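You operate a simulated robot arm through the tools that you are given. There is no shell and no other tool. Be economical: measure what you need, move in short steps, check, and stop when the job is done.

Carry out the task below with a simulated robot arm. There is one attempt and no reset: what you move stays moved.

JOB
Take the yellow capsule and put it on top of the grey spacer tube.

The check looks at the end state, three seconds after you hand in, the way a careful person would. Anything else that was tipped, shoved, dropped, spilled or broken makes it a failure.

ROBOT AND FRAMES
A 7-joint arm with a two-finger parallel gripper, fixed in place. Base frame: the origin is at the foot of the arm, x ahead of it, y to its left, z up; the work surface is at about z = 0. Readings come in mm, degrees, newtons and seconds.
With the tool pointing down near the work surface it reaches from about 220 to 580 mm from the base axis. Its first joint turns from -66.0 to 66.0 degrees. Payload 2.5 kg.
The tool frame sits at the grasp point between the pads (the TCP): z along the fingers, y along the line on which they close. The tips reach 23 mm beyond it. Largest opening 94 mm; finger width 38, thickness 10; the body of the gripper, 54 by 96 mm, starts 39 mm behind the TCP.
Orientation is that of the tool frame in the base frame, as a unit quaternion [x, y, z, w]. With the fingers straight down and closing along the base's y, the tool's x points along the base's -x, its y along +y and its z along -z.

CONTROLS
- The arm moves only by the tool jog_arm. Its argument "rows" is a list that holds one entry, the list of rows, each a list of 5 numbers: the opening, from 0 (shut) to 1 (fully open), then the shift along the base's x, y, z in units of 25 mm (1.0 is 25 mm), then the turn about the base's z in units of 6 degrees (1.0 is 6 degrees). In form: [[[grip, dx, dy, dz, spin], ...]]. A call has 1 to 12 rows; each row shifts and turns the commanded pose from where the row before left it. A call with a number of a shift or a turn outside -1 to 1 is refused whole. Each row takes 0.2 s and may step no farther than 50 mm and 8.6 degrees from the row before; otherwise, or with a gripper value out of range, the whole call is refused. A pose out of reach is approached as far as the arm can. The call stops where the force on the tool passes 40 N (or 10 N more than at its start, if that is more) or the arm is blocked; 0.2 s more then pass. Each finger travels about 108 mm/s and halts on what it meets, pressing with about 26 N; the grip force reading is that of the motor and also rises with nothing between the fingers. The clock runs only during rows and for 0.2 s after the last one: add rows that do not move to give the fingers time. It gives the time, the measured TCP pose, the force on the tool (base axes), the opening and the grip force at its end, in the units of the frame above (readings bear some noise), and new pictures: "pictures" is both (left out), scene, wrist or none.
- Cameras (640 x 400 px; columns grow to the right, rows downward): "scene" is fixed at [98, -388, 581.3]; the picture's right is [0.95, -0.32, 0.00], its down [-0.13, -0.37, -0.92] and it looks along [0.30, 0.87, -0.39] (base axes); focal length 332 px, centre (320, 200). "wrist" rides on the gripper at [86, 16, -74] in the tool frame; the picture's right is [-0.18, 0.98, 0.00], its down [-0.58, -0.11, -0.81] and it looks along [-0.79, -0.15, 0.59] (tool axes); focal length 243 px, centre (320, 200). There is no depth. A picture from a camera that has moved, and an enlarged one, comes with that camera's place and axes in the base frame and with its lens. The place of the scene camera against the robot may be out by one fixed shift of up to 25 mm in any direction.
- close_up(camera, box): a new picture of the part [left, top, right, bottom] of that camera's present view, enlarged. No time passes.
- hand_in(): hands the job in; it is judged then, once.

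Work in short steps. Places have to be worked out from the pictures, the camera data and where the tool is seen: move nearer, look again, correct. Check each grasp and each placing, and mend what went wrong. You have 90 turns and 170 pictures in all, those below and enlarged ones among them. Open the gripper and draw the arm clear of the work before you hand the job in, unless the task says otherwise; then end with one line.

The tools are called after "Request:" as name(argument=value, ...) on one line, values as JSON. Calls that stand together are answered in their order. jog_arm: Moves the arm, as the interface text tells. Its arguments: {"type":"object","properties":{"rows":{"type":"array"},"pictures":{"type":"string","enum":["both","scene","wrist","none"]}},"required":["rows"]} The other tools are called the same way: close_up (camera, box) takes an enlarged picture of a part of a camera's view; hand_in () hands the job in.

At the start:

```text
t: 0.0
ee_pos: [292.2, 319.5, 373.7]
tcp_rot: [0.001, 1.0, 0.0, 0.0]
contact_force: [0.9, -0.9, -0.8]
gripper_width: 94.0
grip_force: 0.0
```

scene: 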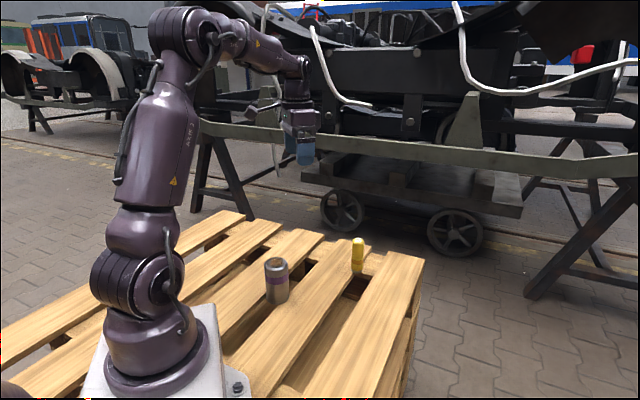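
wrist: 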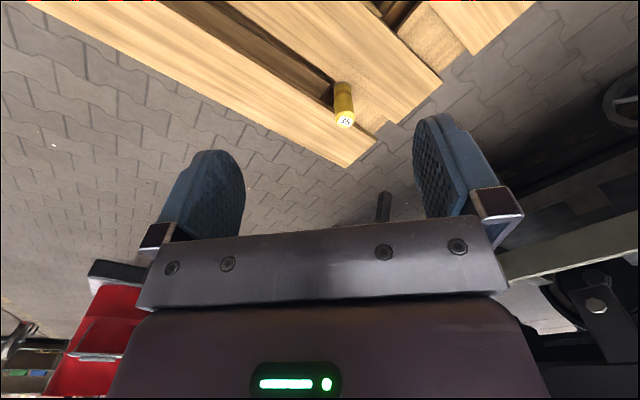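

I take close-ups of the capsule and the tube to measure them.

Request:
close_up(camera="scene", box=[240, 220, 400, 320])

Request:
close_up(camera="wrist", box=[260, 50, 420, 150])

```text
4.00 times, centred on (320, 270) of scene
camera zoom: at [98.0, -388.0, 581.3], right [0.95, -0.32, 0.0], down [-0.13, -0.37, -0.92], along [0.3, 0.87, -0.39], focal length 1328 px, centre (320, -80)
```

zoom: 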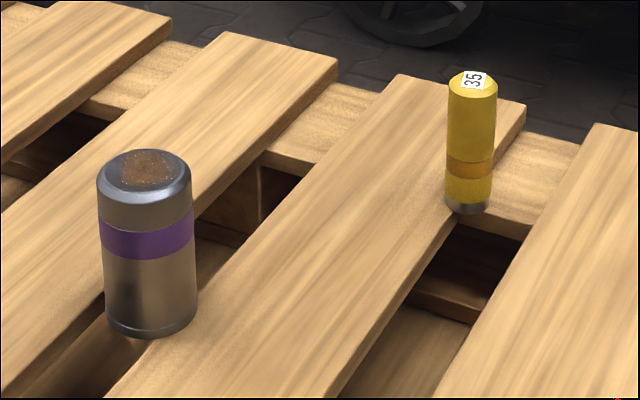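

```text
4.00 times, centred on (340, 100) of wrist
camera zoom: at [206.1, 336.8, 448.1], right [0.18, 0.98, 0.0], down [0.58, -0.11, 0.81], along [0.79, -0.15, -0.59], focal length 970 px, centre (240, 600)
```

zoom: 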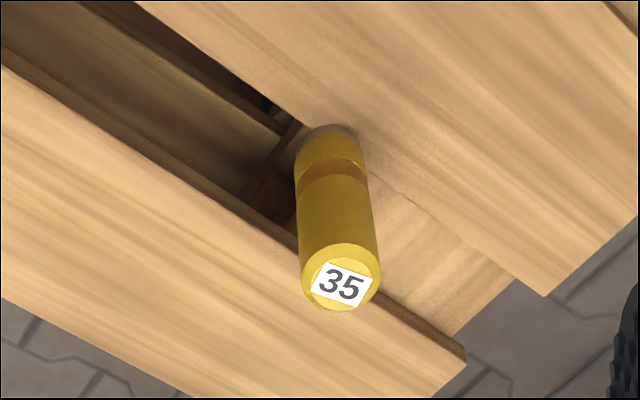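

The capsule looks to be at about (448, 334) from the wrist camera, with its top near z 110. The scene camera agrees within its possible shift. I'll move part of the way, staying above it, and look again.

Request:
jog_arm(rows=[[[1, 0.6, 0.08, -0.9, 0], [1, 0.6, 0.08, -0.9, 0], [1, 0.6, 0.08, -0.9, 0], [1, 0.6, 0.08, -0.9, 0], [1, 0.6, 0.08, -0.9, 0], [1, 0.6, 0.08, -0.9, 0], [1, 0.6, 0.1, -0.9, 0], [1, 0, 0, 0, 0]]])

```text
t: 1.8
ee_pos: [398.5, 334.9, 216.1]
tcp_rot: [0.0, 1.0, 0.0, 0.0]
contact_force: [-0.1, 0.0, -0.4]
gripper_width: 93.9
grip_force: 0.1
camera wrist: at [311.6, 351.7, 290.9], right [0.18, 0.98, 0.0], down [0.58, -0.11, 0.81], along [0.79, -0.15, -0.59], focal length 243 px, centre (320, 200)
```

scene: 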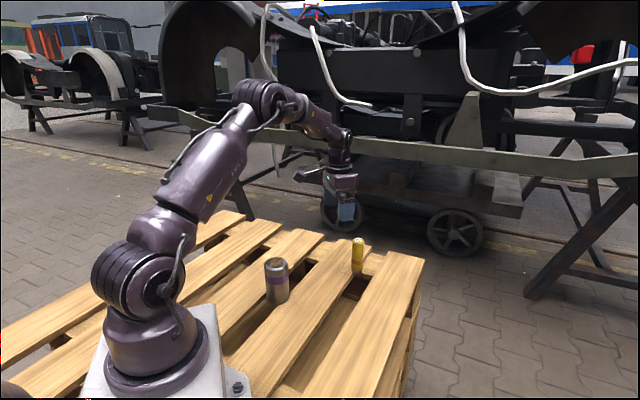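
wrist: 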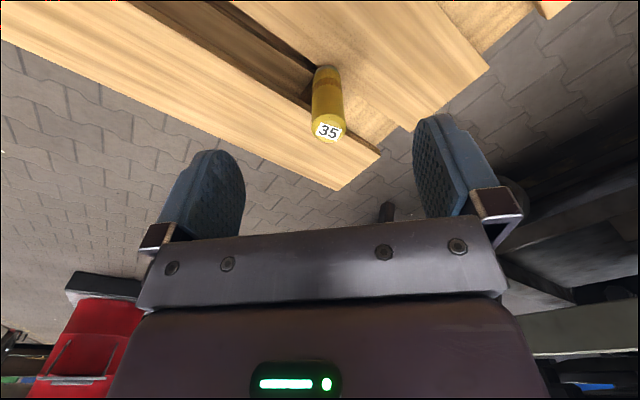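

The capsule is still ahead and nearly centred between the fingers. I enlarge it to get a better fix.

Request:
close_up(camera="wrist", box=[280, 50, 376, 150])

Request:
close_up(camera="scene", box=[300, 180, 400, 280])

```text
4.00 times, centred on (328, 100) of wrist
camera zoom: at [311.6, 351.7, 290.9], right [0.18, 0.98, 0.0], down [0.58, -0.11, 0.81], along [0.79, -0.15, -0.59], focal length 970 px, centre (288, 600)
```

zoom: 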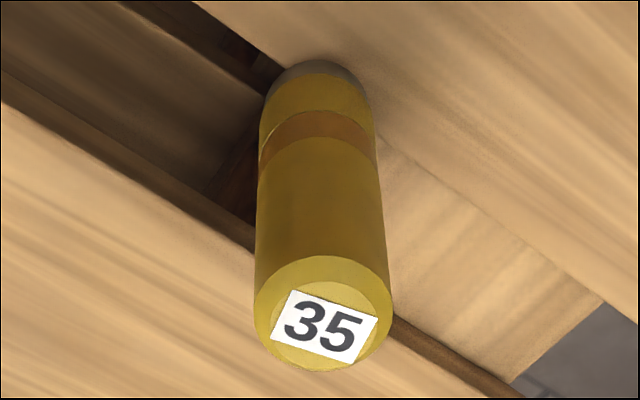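

```text
4.00 times, centred on (350, 230) of scene
camera zoom: at [98.0, -388.0, 581.3], right [0.95, -0.32, 0.0], down [-0.13, -0.37, -0.92], along [0.3, 0.87, -0.39], focal length 1328 px, centre (200, 80)
```

zoom: 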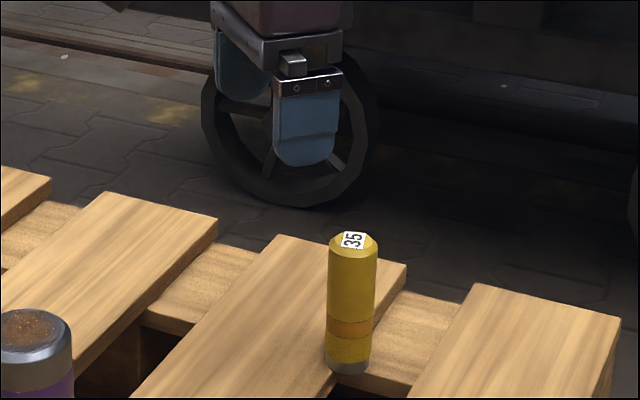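

Combining the views, the capsule stands upright at about (458, 332), roughly 97 mm tall and 33 mm across. I go directly above it with the tips just clear of its top, then check.

Request:
jog_arm(rows=[[[1, 0.8, -0.03, 0, 0], [1, 0.8, -0.03, -0.4, 0], [1, 0.78, -0.03, -0.8, 0], [1, 0, 0, -0.8, 0], [1, 0, 0, -0.8, 0], [1, 0, 0, 0, 0]]])

```text
t: 3.2
ee_pos: [458.8, 332.3, 145.2]
tcp_rot: [0.0, 1.0, 0.0, 0.0]
contact_force: [0.4, -0.1, -0.3]
gripper_width: 93.8
grip_force: 0.0
camera wrist: at [372.4, 349.1, 220.1], right [0.18, 0.98, 0.0], down [0.58, -0.11, 0.81], along [0.79, -0.15, -0.59], focal length 243 px, centre (320, 200)
```

scene: 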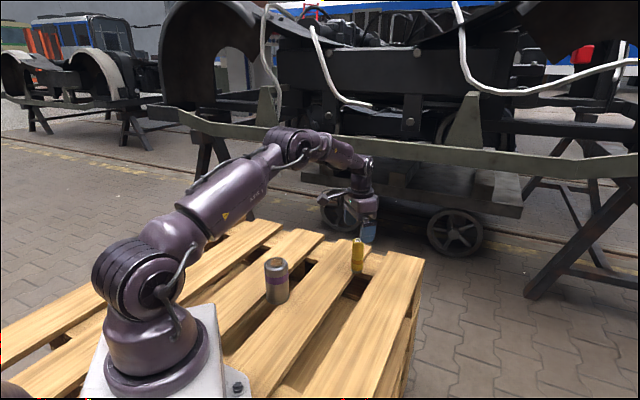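
wrist: 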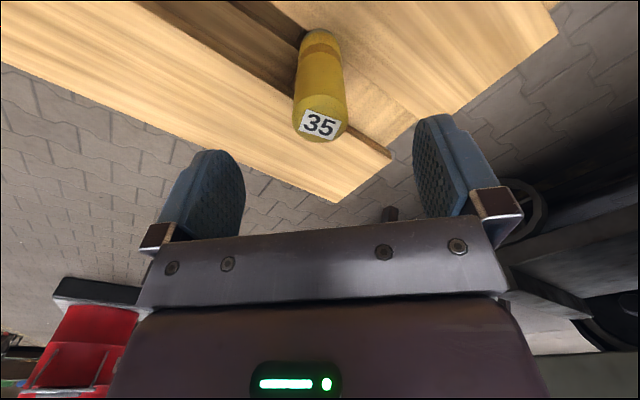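

The wrist view puts the capsule at (458.6, 332.7), centred under the gripper. I lower to a TCP height of about 73 mm, slowly.

Request:
jog_arm(rows=[[[1, 0, 0, -0.6, 0], [1, 0, 0, -0.6, 0], [1, 0, 0, -0.6, 0], [1, 0, 0, -0.6, 0], [1, 0, 0, -0.48, 0], [1, 0, 0, 0, 0]]])

```text
t: 4.6
ee_pos: [455.6, 331.6, 73.7]
tcp_rot: [-0.001, 1.0, 0.0, 0.0]
contact_force: [0.5, 0.0, -0.1]
gripper_width: 94.0
grip_force: 0.2
camera wrist: at [369.4, 347.7, 148.4], right [0.18, 0.98, 0.0], down [0.58, -0.11, 0.81], along [0.79, -0.15, -0.59], focal length 243 px, centre (320, 200)
```

scene: 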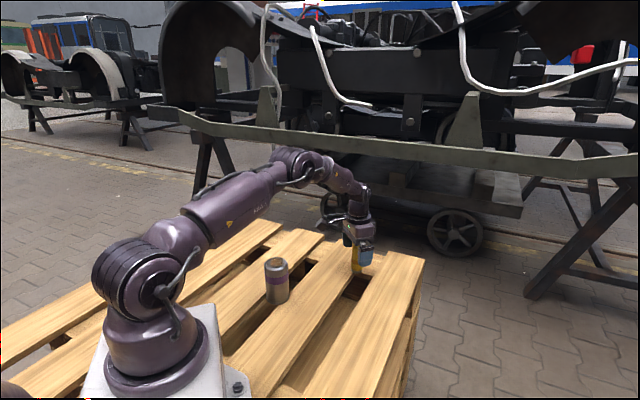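
wrist: 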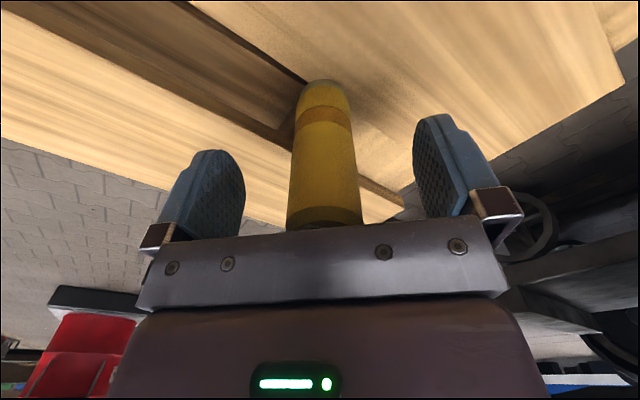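

The capsule is between the pads and centred, so I close the gripper.

Request:
jog_arm(rows=[[[0.6, 0, 0, 0, 0], [0.4, 0, 0, 0, 0], [0.2, 0, 0, 0, 0], [0, 0, 0, 0, 0], [0, 0, 0, 0, 0]]], pictures="wrist")

```text
t: 5.8
ee_pos: [455.5, 331.7, 73.5]
tcp_rot: [0.001, 1.0, 0.0, 0.001]
contact_force: [-0.5, 1.7, 0.3]
gripper_width: 33.1
grip_force: 25.8
camera wrist: at [369.4, 347.8, 148.7], right [0.18, 0.98, 0.0], down [0.58, -0.11, 0.81], along [0.79, -0.15, -0.59], focal length 243 px, centre (320, 200)
```

wrist: 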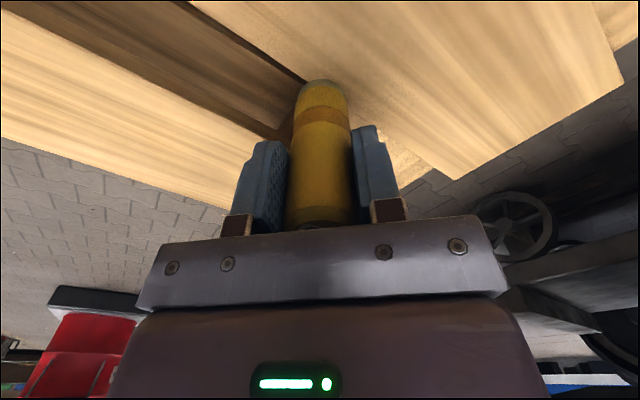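

The grip reads 33.1 mm at 26 N, which matches the capsule. I lift straight up.

Request:
jog_arm(rows=[[[0, 0, 0, 0.3, 0], [0, 0, 0, 0.6, 0], [0, 0, 0, 0.9, 0], [0, 0, 0, 0.9, 0], [0, 0, 0, 0.9, 0], [0, 0, 0, 0.9, 0], [0, 0, 0, 0.9, 0], [0, 0, 0, 0.9, 0], [0, 0, 0, 0.9, 0], [0, 0, 0, 0.9, 0], [0, 0, 0, 0, 0]]])

```text
t: 8.2
ee_pos: [456.0, 333.2, 276.4]
tcp_rot: [-0.001, 1.0, 0.0, 0.0]
contact_force: [-0.4, -0.3, -1.1]
gripper_width: 33.3
grip_force: 26.4
camera wrist: at [370.5, 349.3, 351.0], right [0.18, 0.98, 0.0], down [0.58, -0.11, 0.81], along [0.79, -0.15, -0.59], focal length 243 px, centre (320, 200)
```

scene: 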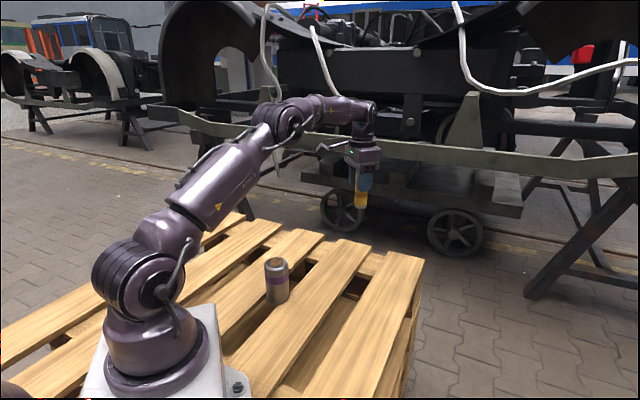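
wrist: 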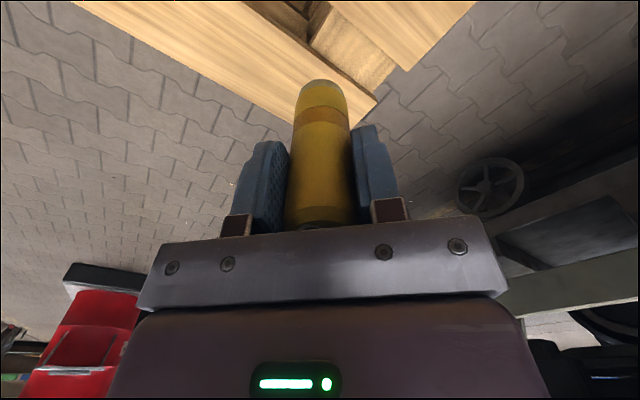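

The capsule is held upright and clear. The tube should be near (212, 285), so I swing to (255, 215) at this height and turn the tool 54°. That lets the wrist camera see the tube beside the held capsule.

Request:
jog_arm(rows=[[[0, -0.67, -0.394, 0, 0.75], [0, -0.67, -0.394, 0, 0.75], [0, -0.67, -0.394, 0, 0.75], [0, -0.67, -0.394, 0, 0.75], [0, -0.67, -0.394, 0, 0.75], [0, -0.67, -0.394, 0, 0.75], [0, -0.67, -0.394, 0, 0.75], [0, -0.67, -0.394, 0, 0.75], [0, -0.67, -0.394, 0, 0.75], [0, -0.67, -0.394, 0, 0.75], [0, -0.67, -0.394, 0, 0.75], [0, -0.67, -0.394, 0, 0.75]]])

```text
t: 10.8
ee_pos: [255.5, 216.0, 277.2]
tcp_rot: [-0.455, 0.891, 0.0, 0.0]
contact_force: [0.3, 1.4, -2.8]
gripper_width: 33.5
grip_force: 26.1
camera wrist: at [191.7, 155.7, 351.0], right [-0.69, 0.73, 0.0], down [0.43, 0.41, 0.81], along [0.59, 0.55, -0.59], focal length 243 px, centre (320, 200)
```

scene: 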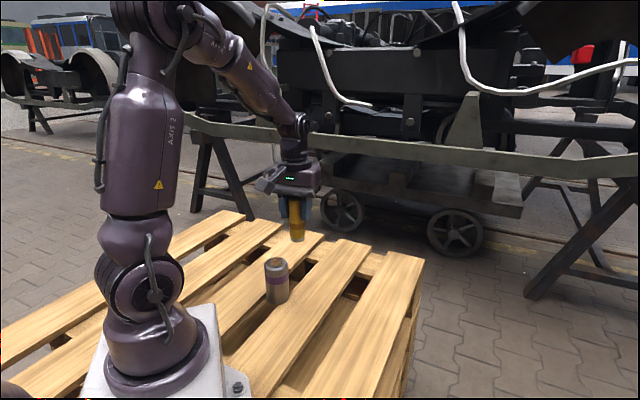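
wrist: 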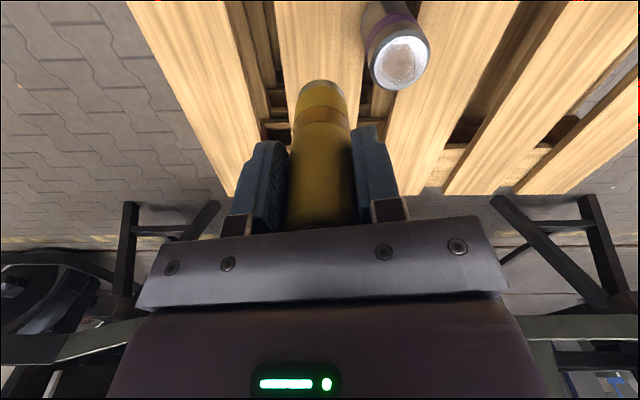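

Both the tube and its top are visible now. I enlarge them to see the rim and fix its position.

Request:
close_up(camera="wrist", box=[290, 0, 450, 100])

Request:
close_up(camera="scene", box=[230, 190, 358, 318])

```text
4.00 times, centred on (370, 50) of wrist
camera zoom: at [191.7, 155.7, 351.0], right [-0.69, 0.73, 0.0], down [0.43, 0.41, 0.81], along [0.59, 0.55, -0.59], focal length 970 px, centre (120, 800)
```

zoom: 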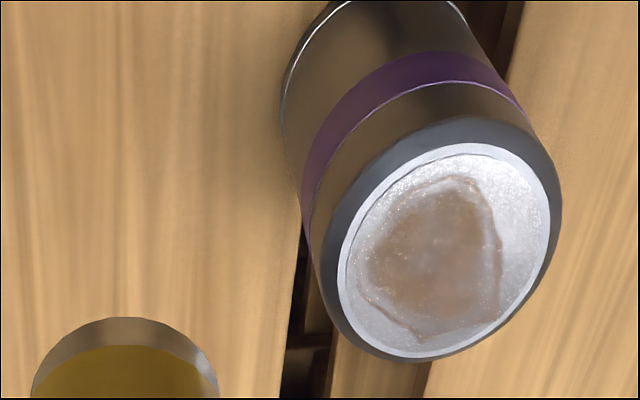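

```text
3.12 times, centred on (294, 254) of scene
camera zoom: at [98.0, -388.0, 581.3], right [0.95, -0.32, 0.0], down [-0.13, -0.37, -0.92], along [0.3, 0.87, -0.39], focal length 1038 px, centre (401, 31)
```

zoom: 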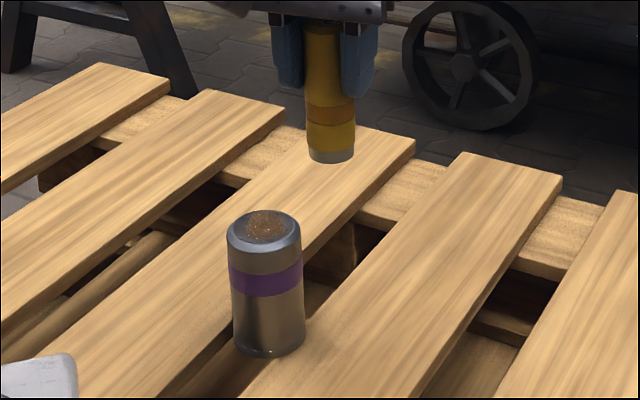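

The tube top is flat and solid, with a chamfer and a rust patch. Combining both views puts its centre at about (219, 291) and its top at z ≈ 98. I carry the capsule over it and lower until the base is about 25 mm above the top, then check.

Request:
jog_arm(rows=[[[0, -0.38, 0.735, 0, 0], [0, -0.38, 0.735, 0, 0], [0, -0.38, 0.735, 0, 0], [0, -0.38, 0.735, 0, 0], [0, 0, 0, 0, 0], [0, 0, 0, -0.6, 0], [0, 0, 0, -0.6, 0], [0, 0, 0, -0.6, 0], [0, 0, 0, -0.6, 0], [0, 0, 0, -0.6, 0], [0, 0, 0, -0.15, 0], [0, 0, 0, 0, 0]]])

Request:
close_up(camera="scene", box=[230, 210, 326, 306])

```text
t: 13.4
ee_pos: [216.3, 288.7, 196.8]
tcp_rot: [-0.454, 0.891, 0.0, 0.0]
contact_force: [1.0, 0.4, -1.8]
gripper_width: 33.4
grip_force: 25.9
camera wrist: at [153.9, 227.8, 270.8], right [-0.69, 0.73, 0.0], down [0.43, 0.41, 0.81], along [0.59, 0.55, -0.59], focal length 243 px, centre (320, 200)
```

scene: 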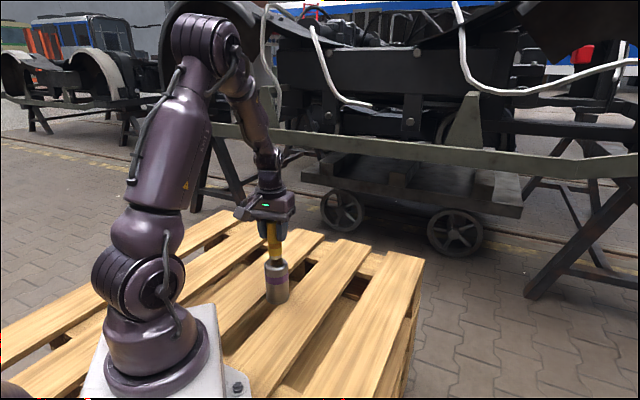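
wrist: 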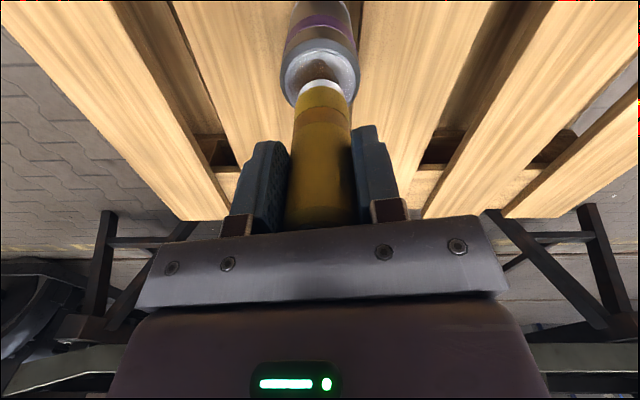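

```text
4.17 times, centred on (278, 258) of scene
camera zoom: at [98.0, -388.0, 581.3], right [0.95, -0.32, 0.0], down [-0.13, -0.37, -0.92], along [0.3, 0.87, -0.39], focal length 1384 px, centre (495, -42)
```

zoom: 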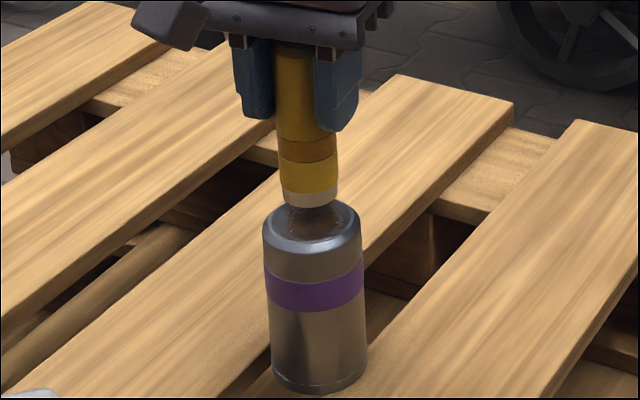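

The capsule base hangs over the tube top with a gap of about 20–25 mm. I enlarge the wrist view to check sideways alignment before lowering.

Request:
close_up(camera="wrist", box=[240, 0, 400, 120])

```text
3.33 times, centred on (320, 60) of wrist
camera zoom: at [153.9, 227.8, 270.8], right [-0.69, 0.73, 0.0], down [0.43, 0.41, 0.81], along [0.59, 0.55, -0.59], focal length 809 px, centre (320, 667)
```

zoom: 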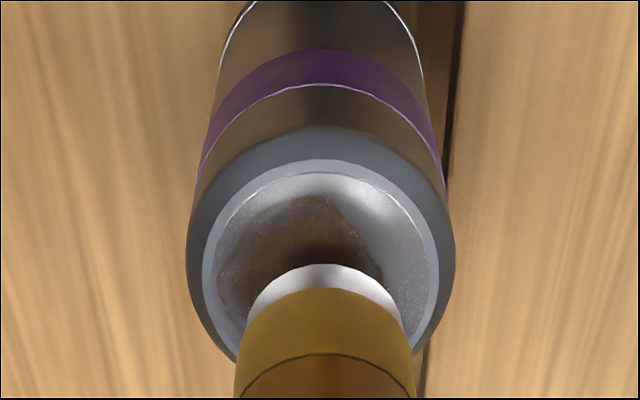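

Alignment is within about 1 mm both sideways and forward. I lower about 17 mm, then watch the force.

Request:
jog_arm(rows=[[[0, 0, 0, -0.25, 0], [0, 0, 0, -0.2, 0], [0, 0, 0, -0.15, 0], [0, 0, 0, -0.1, 0], [0, 0, 0, 0, 0]]], pictures="none")

Request:
close_up(camera="scene", box=[250, 230, 310, 290])

```text
t: 14.6
ee_pos: [217.5, 289.0, 180.3]
tcp_rot: [-0.454, 0.891, 0.001, 0.0]
contact_force: [0.6, -0.1, -1.8]
gripper_width: 33.5
grip_force: 26.2
```

```text
6.67 times, centred on (280, 260) of scene
camera zoom: at [98.0, -388.0, 581.3], right [0.95, -0.32, 0.0], down [-0.13, -0.37, -0.92], along [0.3, 0.87, -0.39], focal length 2214 px, centre (587, -200)
```

zoom: 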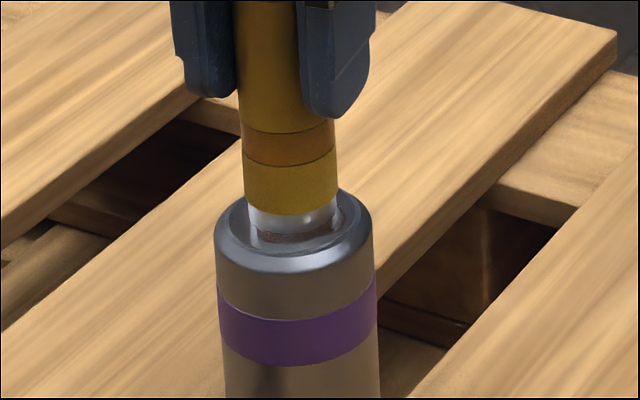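

The base looks only a few mm above the tube. I step down about 1 mm at a time and read the force.

Request:
jog_arm(rows=[[[0, 0, 0, -0.04, 0], [0, 0, 0, -0.04, 0], [0, 0, 0, 0, 0]]], pictures="none")

```text
t: 15.4
ee_pos: [217.4, 288.4, 178.3]
tcp_rot: [-0.455, 0.89, 0.001, 0.002]
contact_force: [-3.2, -2.2, 19.8]
gripper_width: 33.4
grip_force: 25.7
```

There is contact, about 20 N upward. I ease off a fraction and look before releasing.

Request:
jog_arm(rows=[[[0, 0, 0, 0.025, 0], [0, 0, 0, 0, 0]]], pictures="none")

Request:
close_up(camera="scene", box=[250, 230, 310, 290])

Request:
close_up(camera="wrist", box=[240, 0, 400, 120])

```text
t: 16.0
ee_pos: [217.5, 289.0, 179.3]
tcp_rot: [-0.454, 0.891, 0.001, 0.001]
contact_force: [0.2, -0.4, 14.9]
gripper_width: 33.4
grip_force: 25.9
```

```text
6.67 times, centred on (280, 260) of scene
camera zoom: at [98.0, -388.0, 581.3], right [0.95, -0.32, 0.0], down [-0.13, -0.37, -0.92], along [0.3, 0.87, -0.39], focal length 2214 px, centre (587, -200)
```

zoom: 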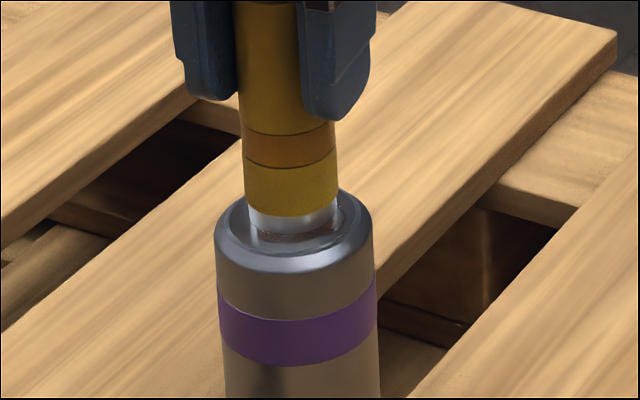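

```text
3.33 times, centred on (320, 60) of wrist
camera zoom: at [153.9, 228.4, 253.2], right [-0.69, 0.73, 0.0], down [0.43, 0.4, 0.81], along [0.59, 0.55, -0.59], focal length 809 px, centre (320, 667)
```

zoom: 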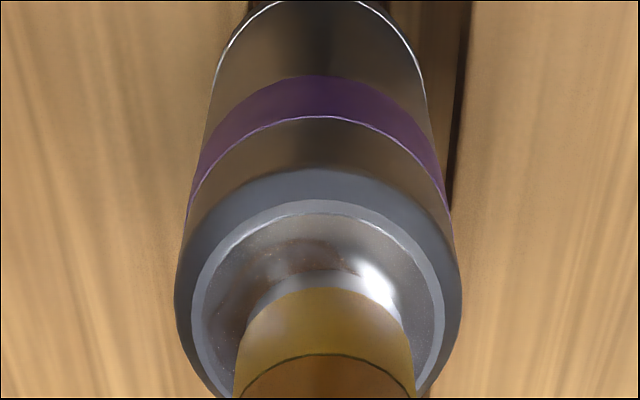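

The capsule is seated and centred on the tube. I relieve the remaining load, then open gradually.

Request:
jog_arm(rows=[[[0, 0, 0, 0.02, 0], [0, 0, 0, 0, 0], [0.4, 0, 0, 0, 0], [0.45, 0, 0, 0, 0], [0.6, 0, 0, 0, 0], [0.8, 0, 0, 0, 0], [0.8, 0, 0, 0, 0]]])

Request:
close_up(camera="scene", box=[240, 210, 320, 290])

```text
t: 17.6
ee_pos: [218.0, 288.3, 179.2]
tcp_rot: [-0.454, 0.891, 0.0, -0.001]
contact_force: [-0.5, -0.1, 0.4]
gripper_width: 75.2
grip_force: 0.1
camera wrist: at [153.7, 228.5, 253.6], right [-0.69, 0.73, 0.0], down [0.43, 0.41, 0.81], along [0.59, 0.55, -0.59], focal length 243 px, centre (320, 200)
```

scene: 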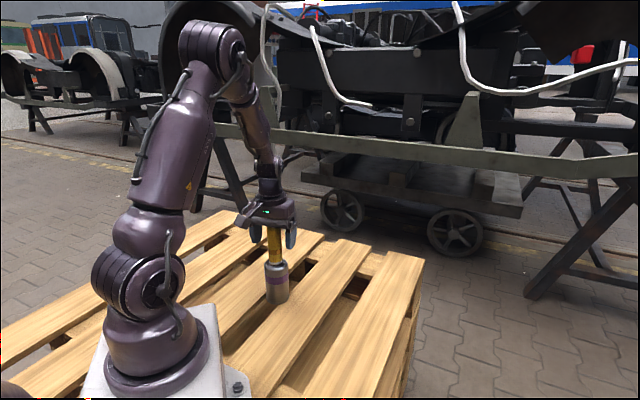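
wrist: 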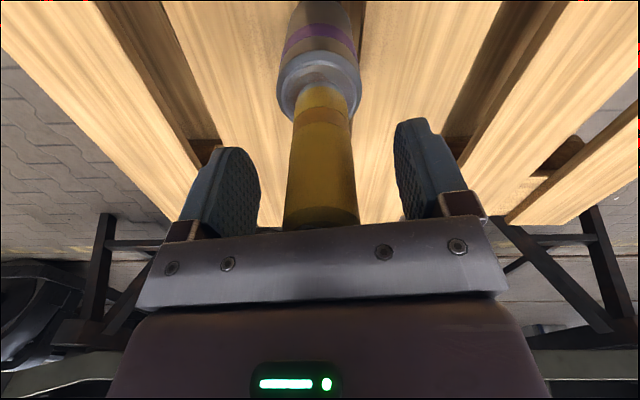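

```text
5.00 times, centred on (280, 250) of scene
camera zoom: at [98.0, -388.0, 581.3], right [0.95, -0.32, 0.0], down [-0.13, -0.37, -0.92], along [0.3, 0.87, -0.39], focal length 1660 px, centre (520, -50)
```

zoom: 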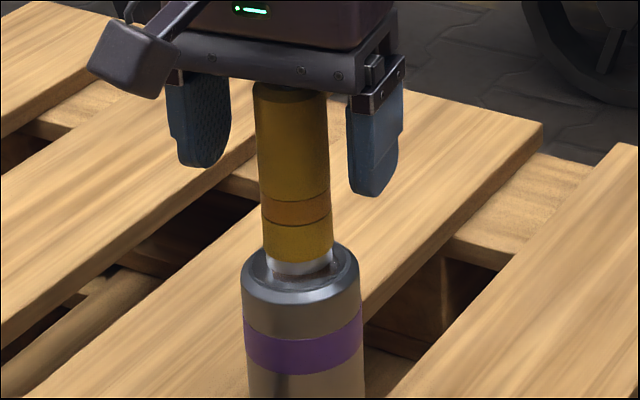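

The capsule stands free with both fingers clear of it. I withdraw straight up, slowly at first.

Request:
jog_arm(rows=[[[0.8, 0, 0, 0.3, 0], [0.8, 0, 0, 0.5, 0], [0.8, 0, 0, 0.7, 0], [0.8, 0, 0, 0.8, 0], [0.8, 0, 0, 0.8, 0], [0.8, 0, 0, 0.8, 0], [0.8, 0, 0, 0.8, 0], [0.8, 0, 0, 0.8, 0], [0.8, 0, 0, 0.5, 0], [0.8, 0, 0, 0, 0]]])

Request:
close_up(camera="scene", box=[230, 200, 330, 310])

```text
t: 19.8
ee_pos: [216.4, 289.4, 329.7]
tcp_rot: [-0.454, 0.891, 0.0, 0.001]
contact_force: [-0.7, -0.3, -0.6]
gripper_width: 75.3
grip_force: 0.2
camera wrist: at [152.9, 228.9, 404.0], right [-0.69, 0.73, 0.0], down [0.43, 0.41, 0.81], along [0.59, 0.55, -0.59], focal length 243 px, centre (320, 200)
```

scene: 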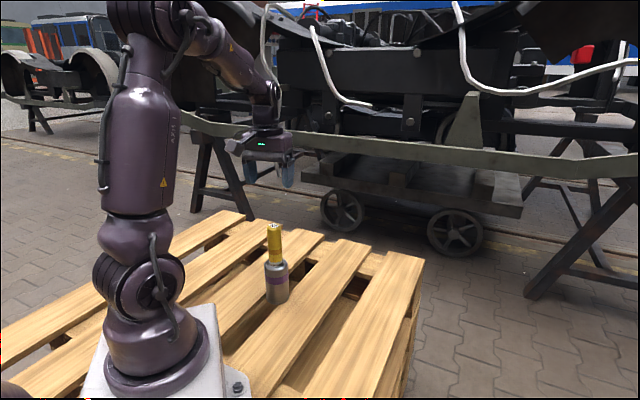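
wrist: 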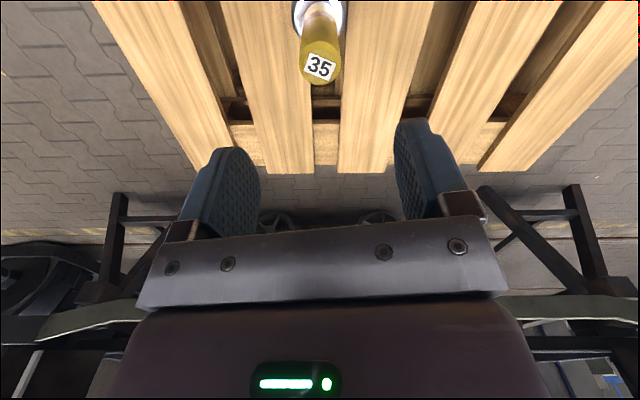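

```text
3.64 times, centred on (280, 255) of scene
camera zoom: at [98.0, -388.0, 581.3], right [0.95, -0.32, 0.0], down [-0.13, -0.37, -0.92], along [0.3, 0.87, -0.39], focal length 1208 px, centre (466, 0)
```

zoom: 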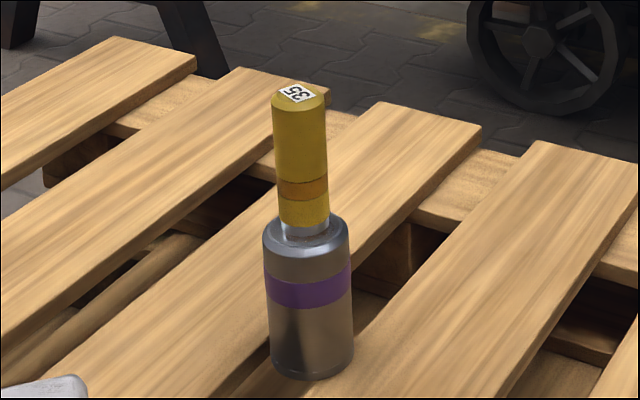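

The capsule stands upright and centred on the tube, the tube hasn't moved, and the arm is well clear with the gripper open. I hand in.

Request:
hand_in()

```text
The job is handed in.
```

The yellow capsule is standing upright on top of the grey spacer tube, the arm is clear with the gripper open, and the job is handed in.
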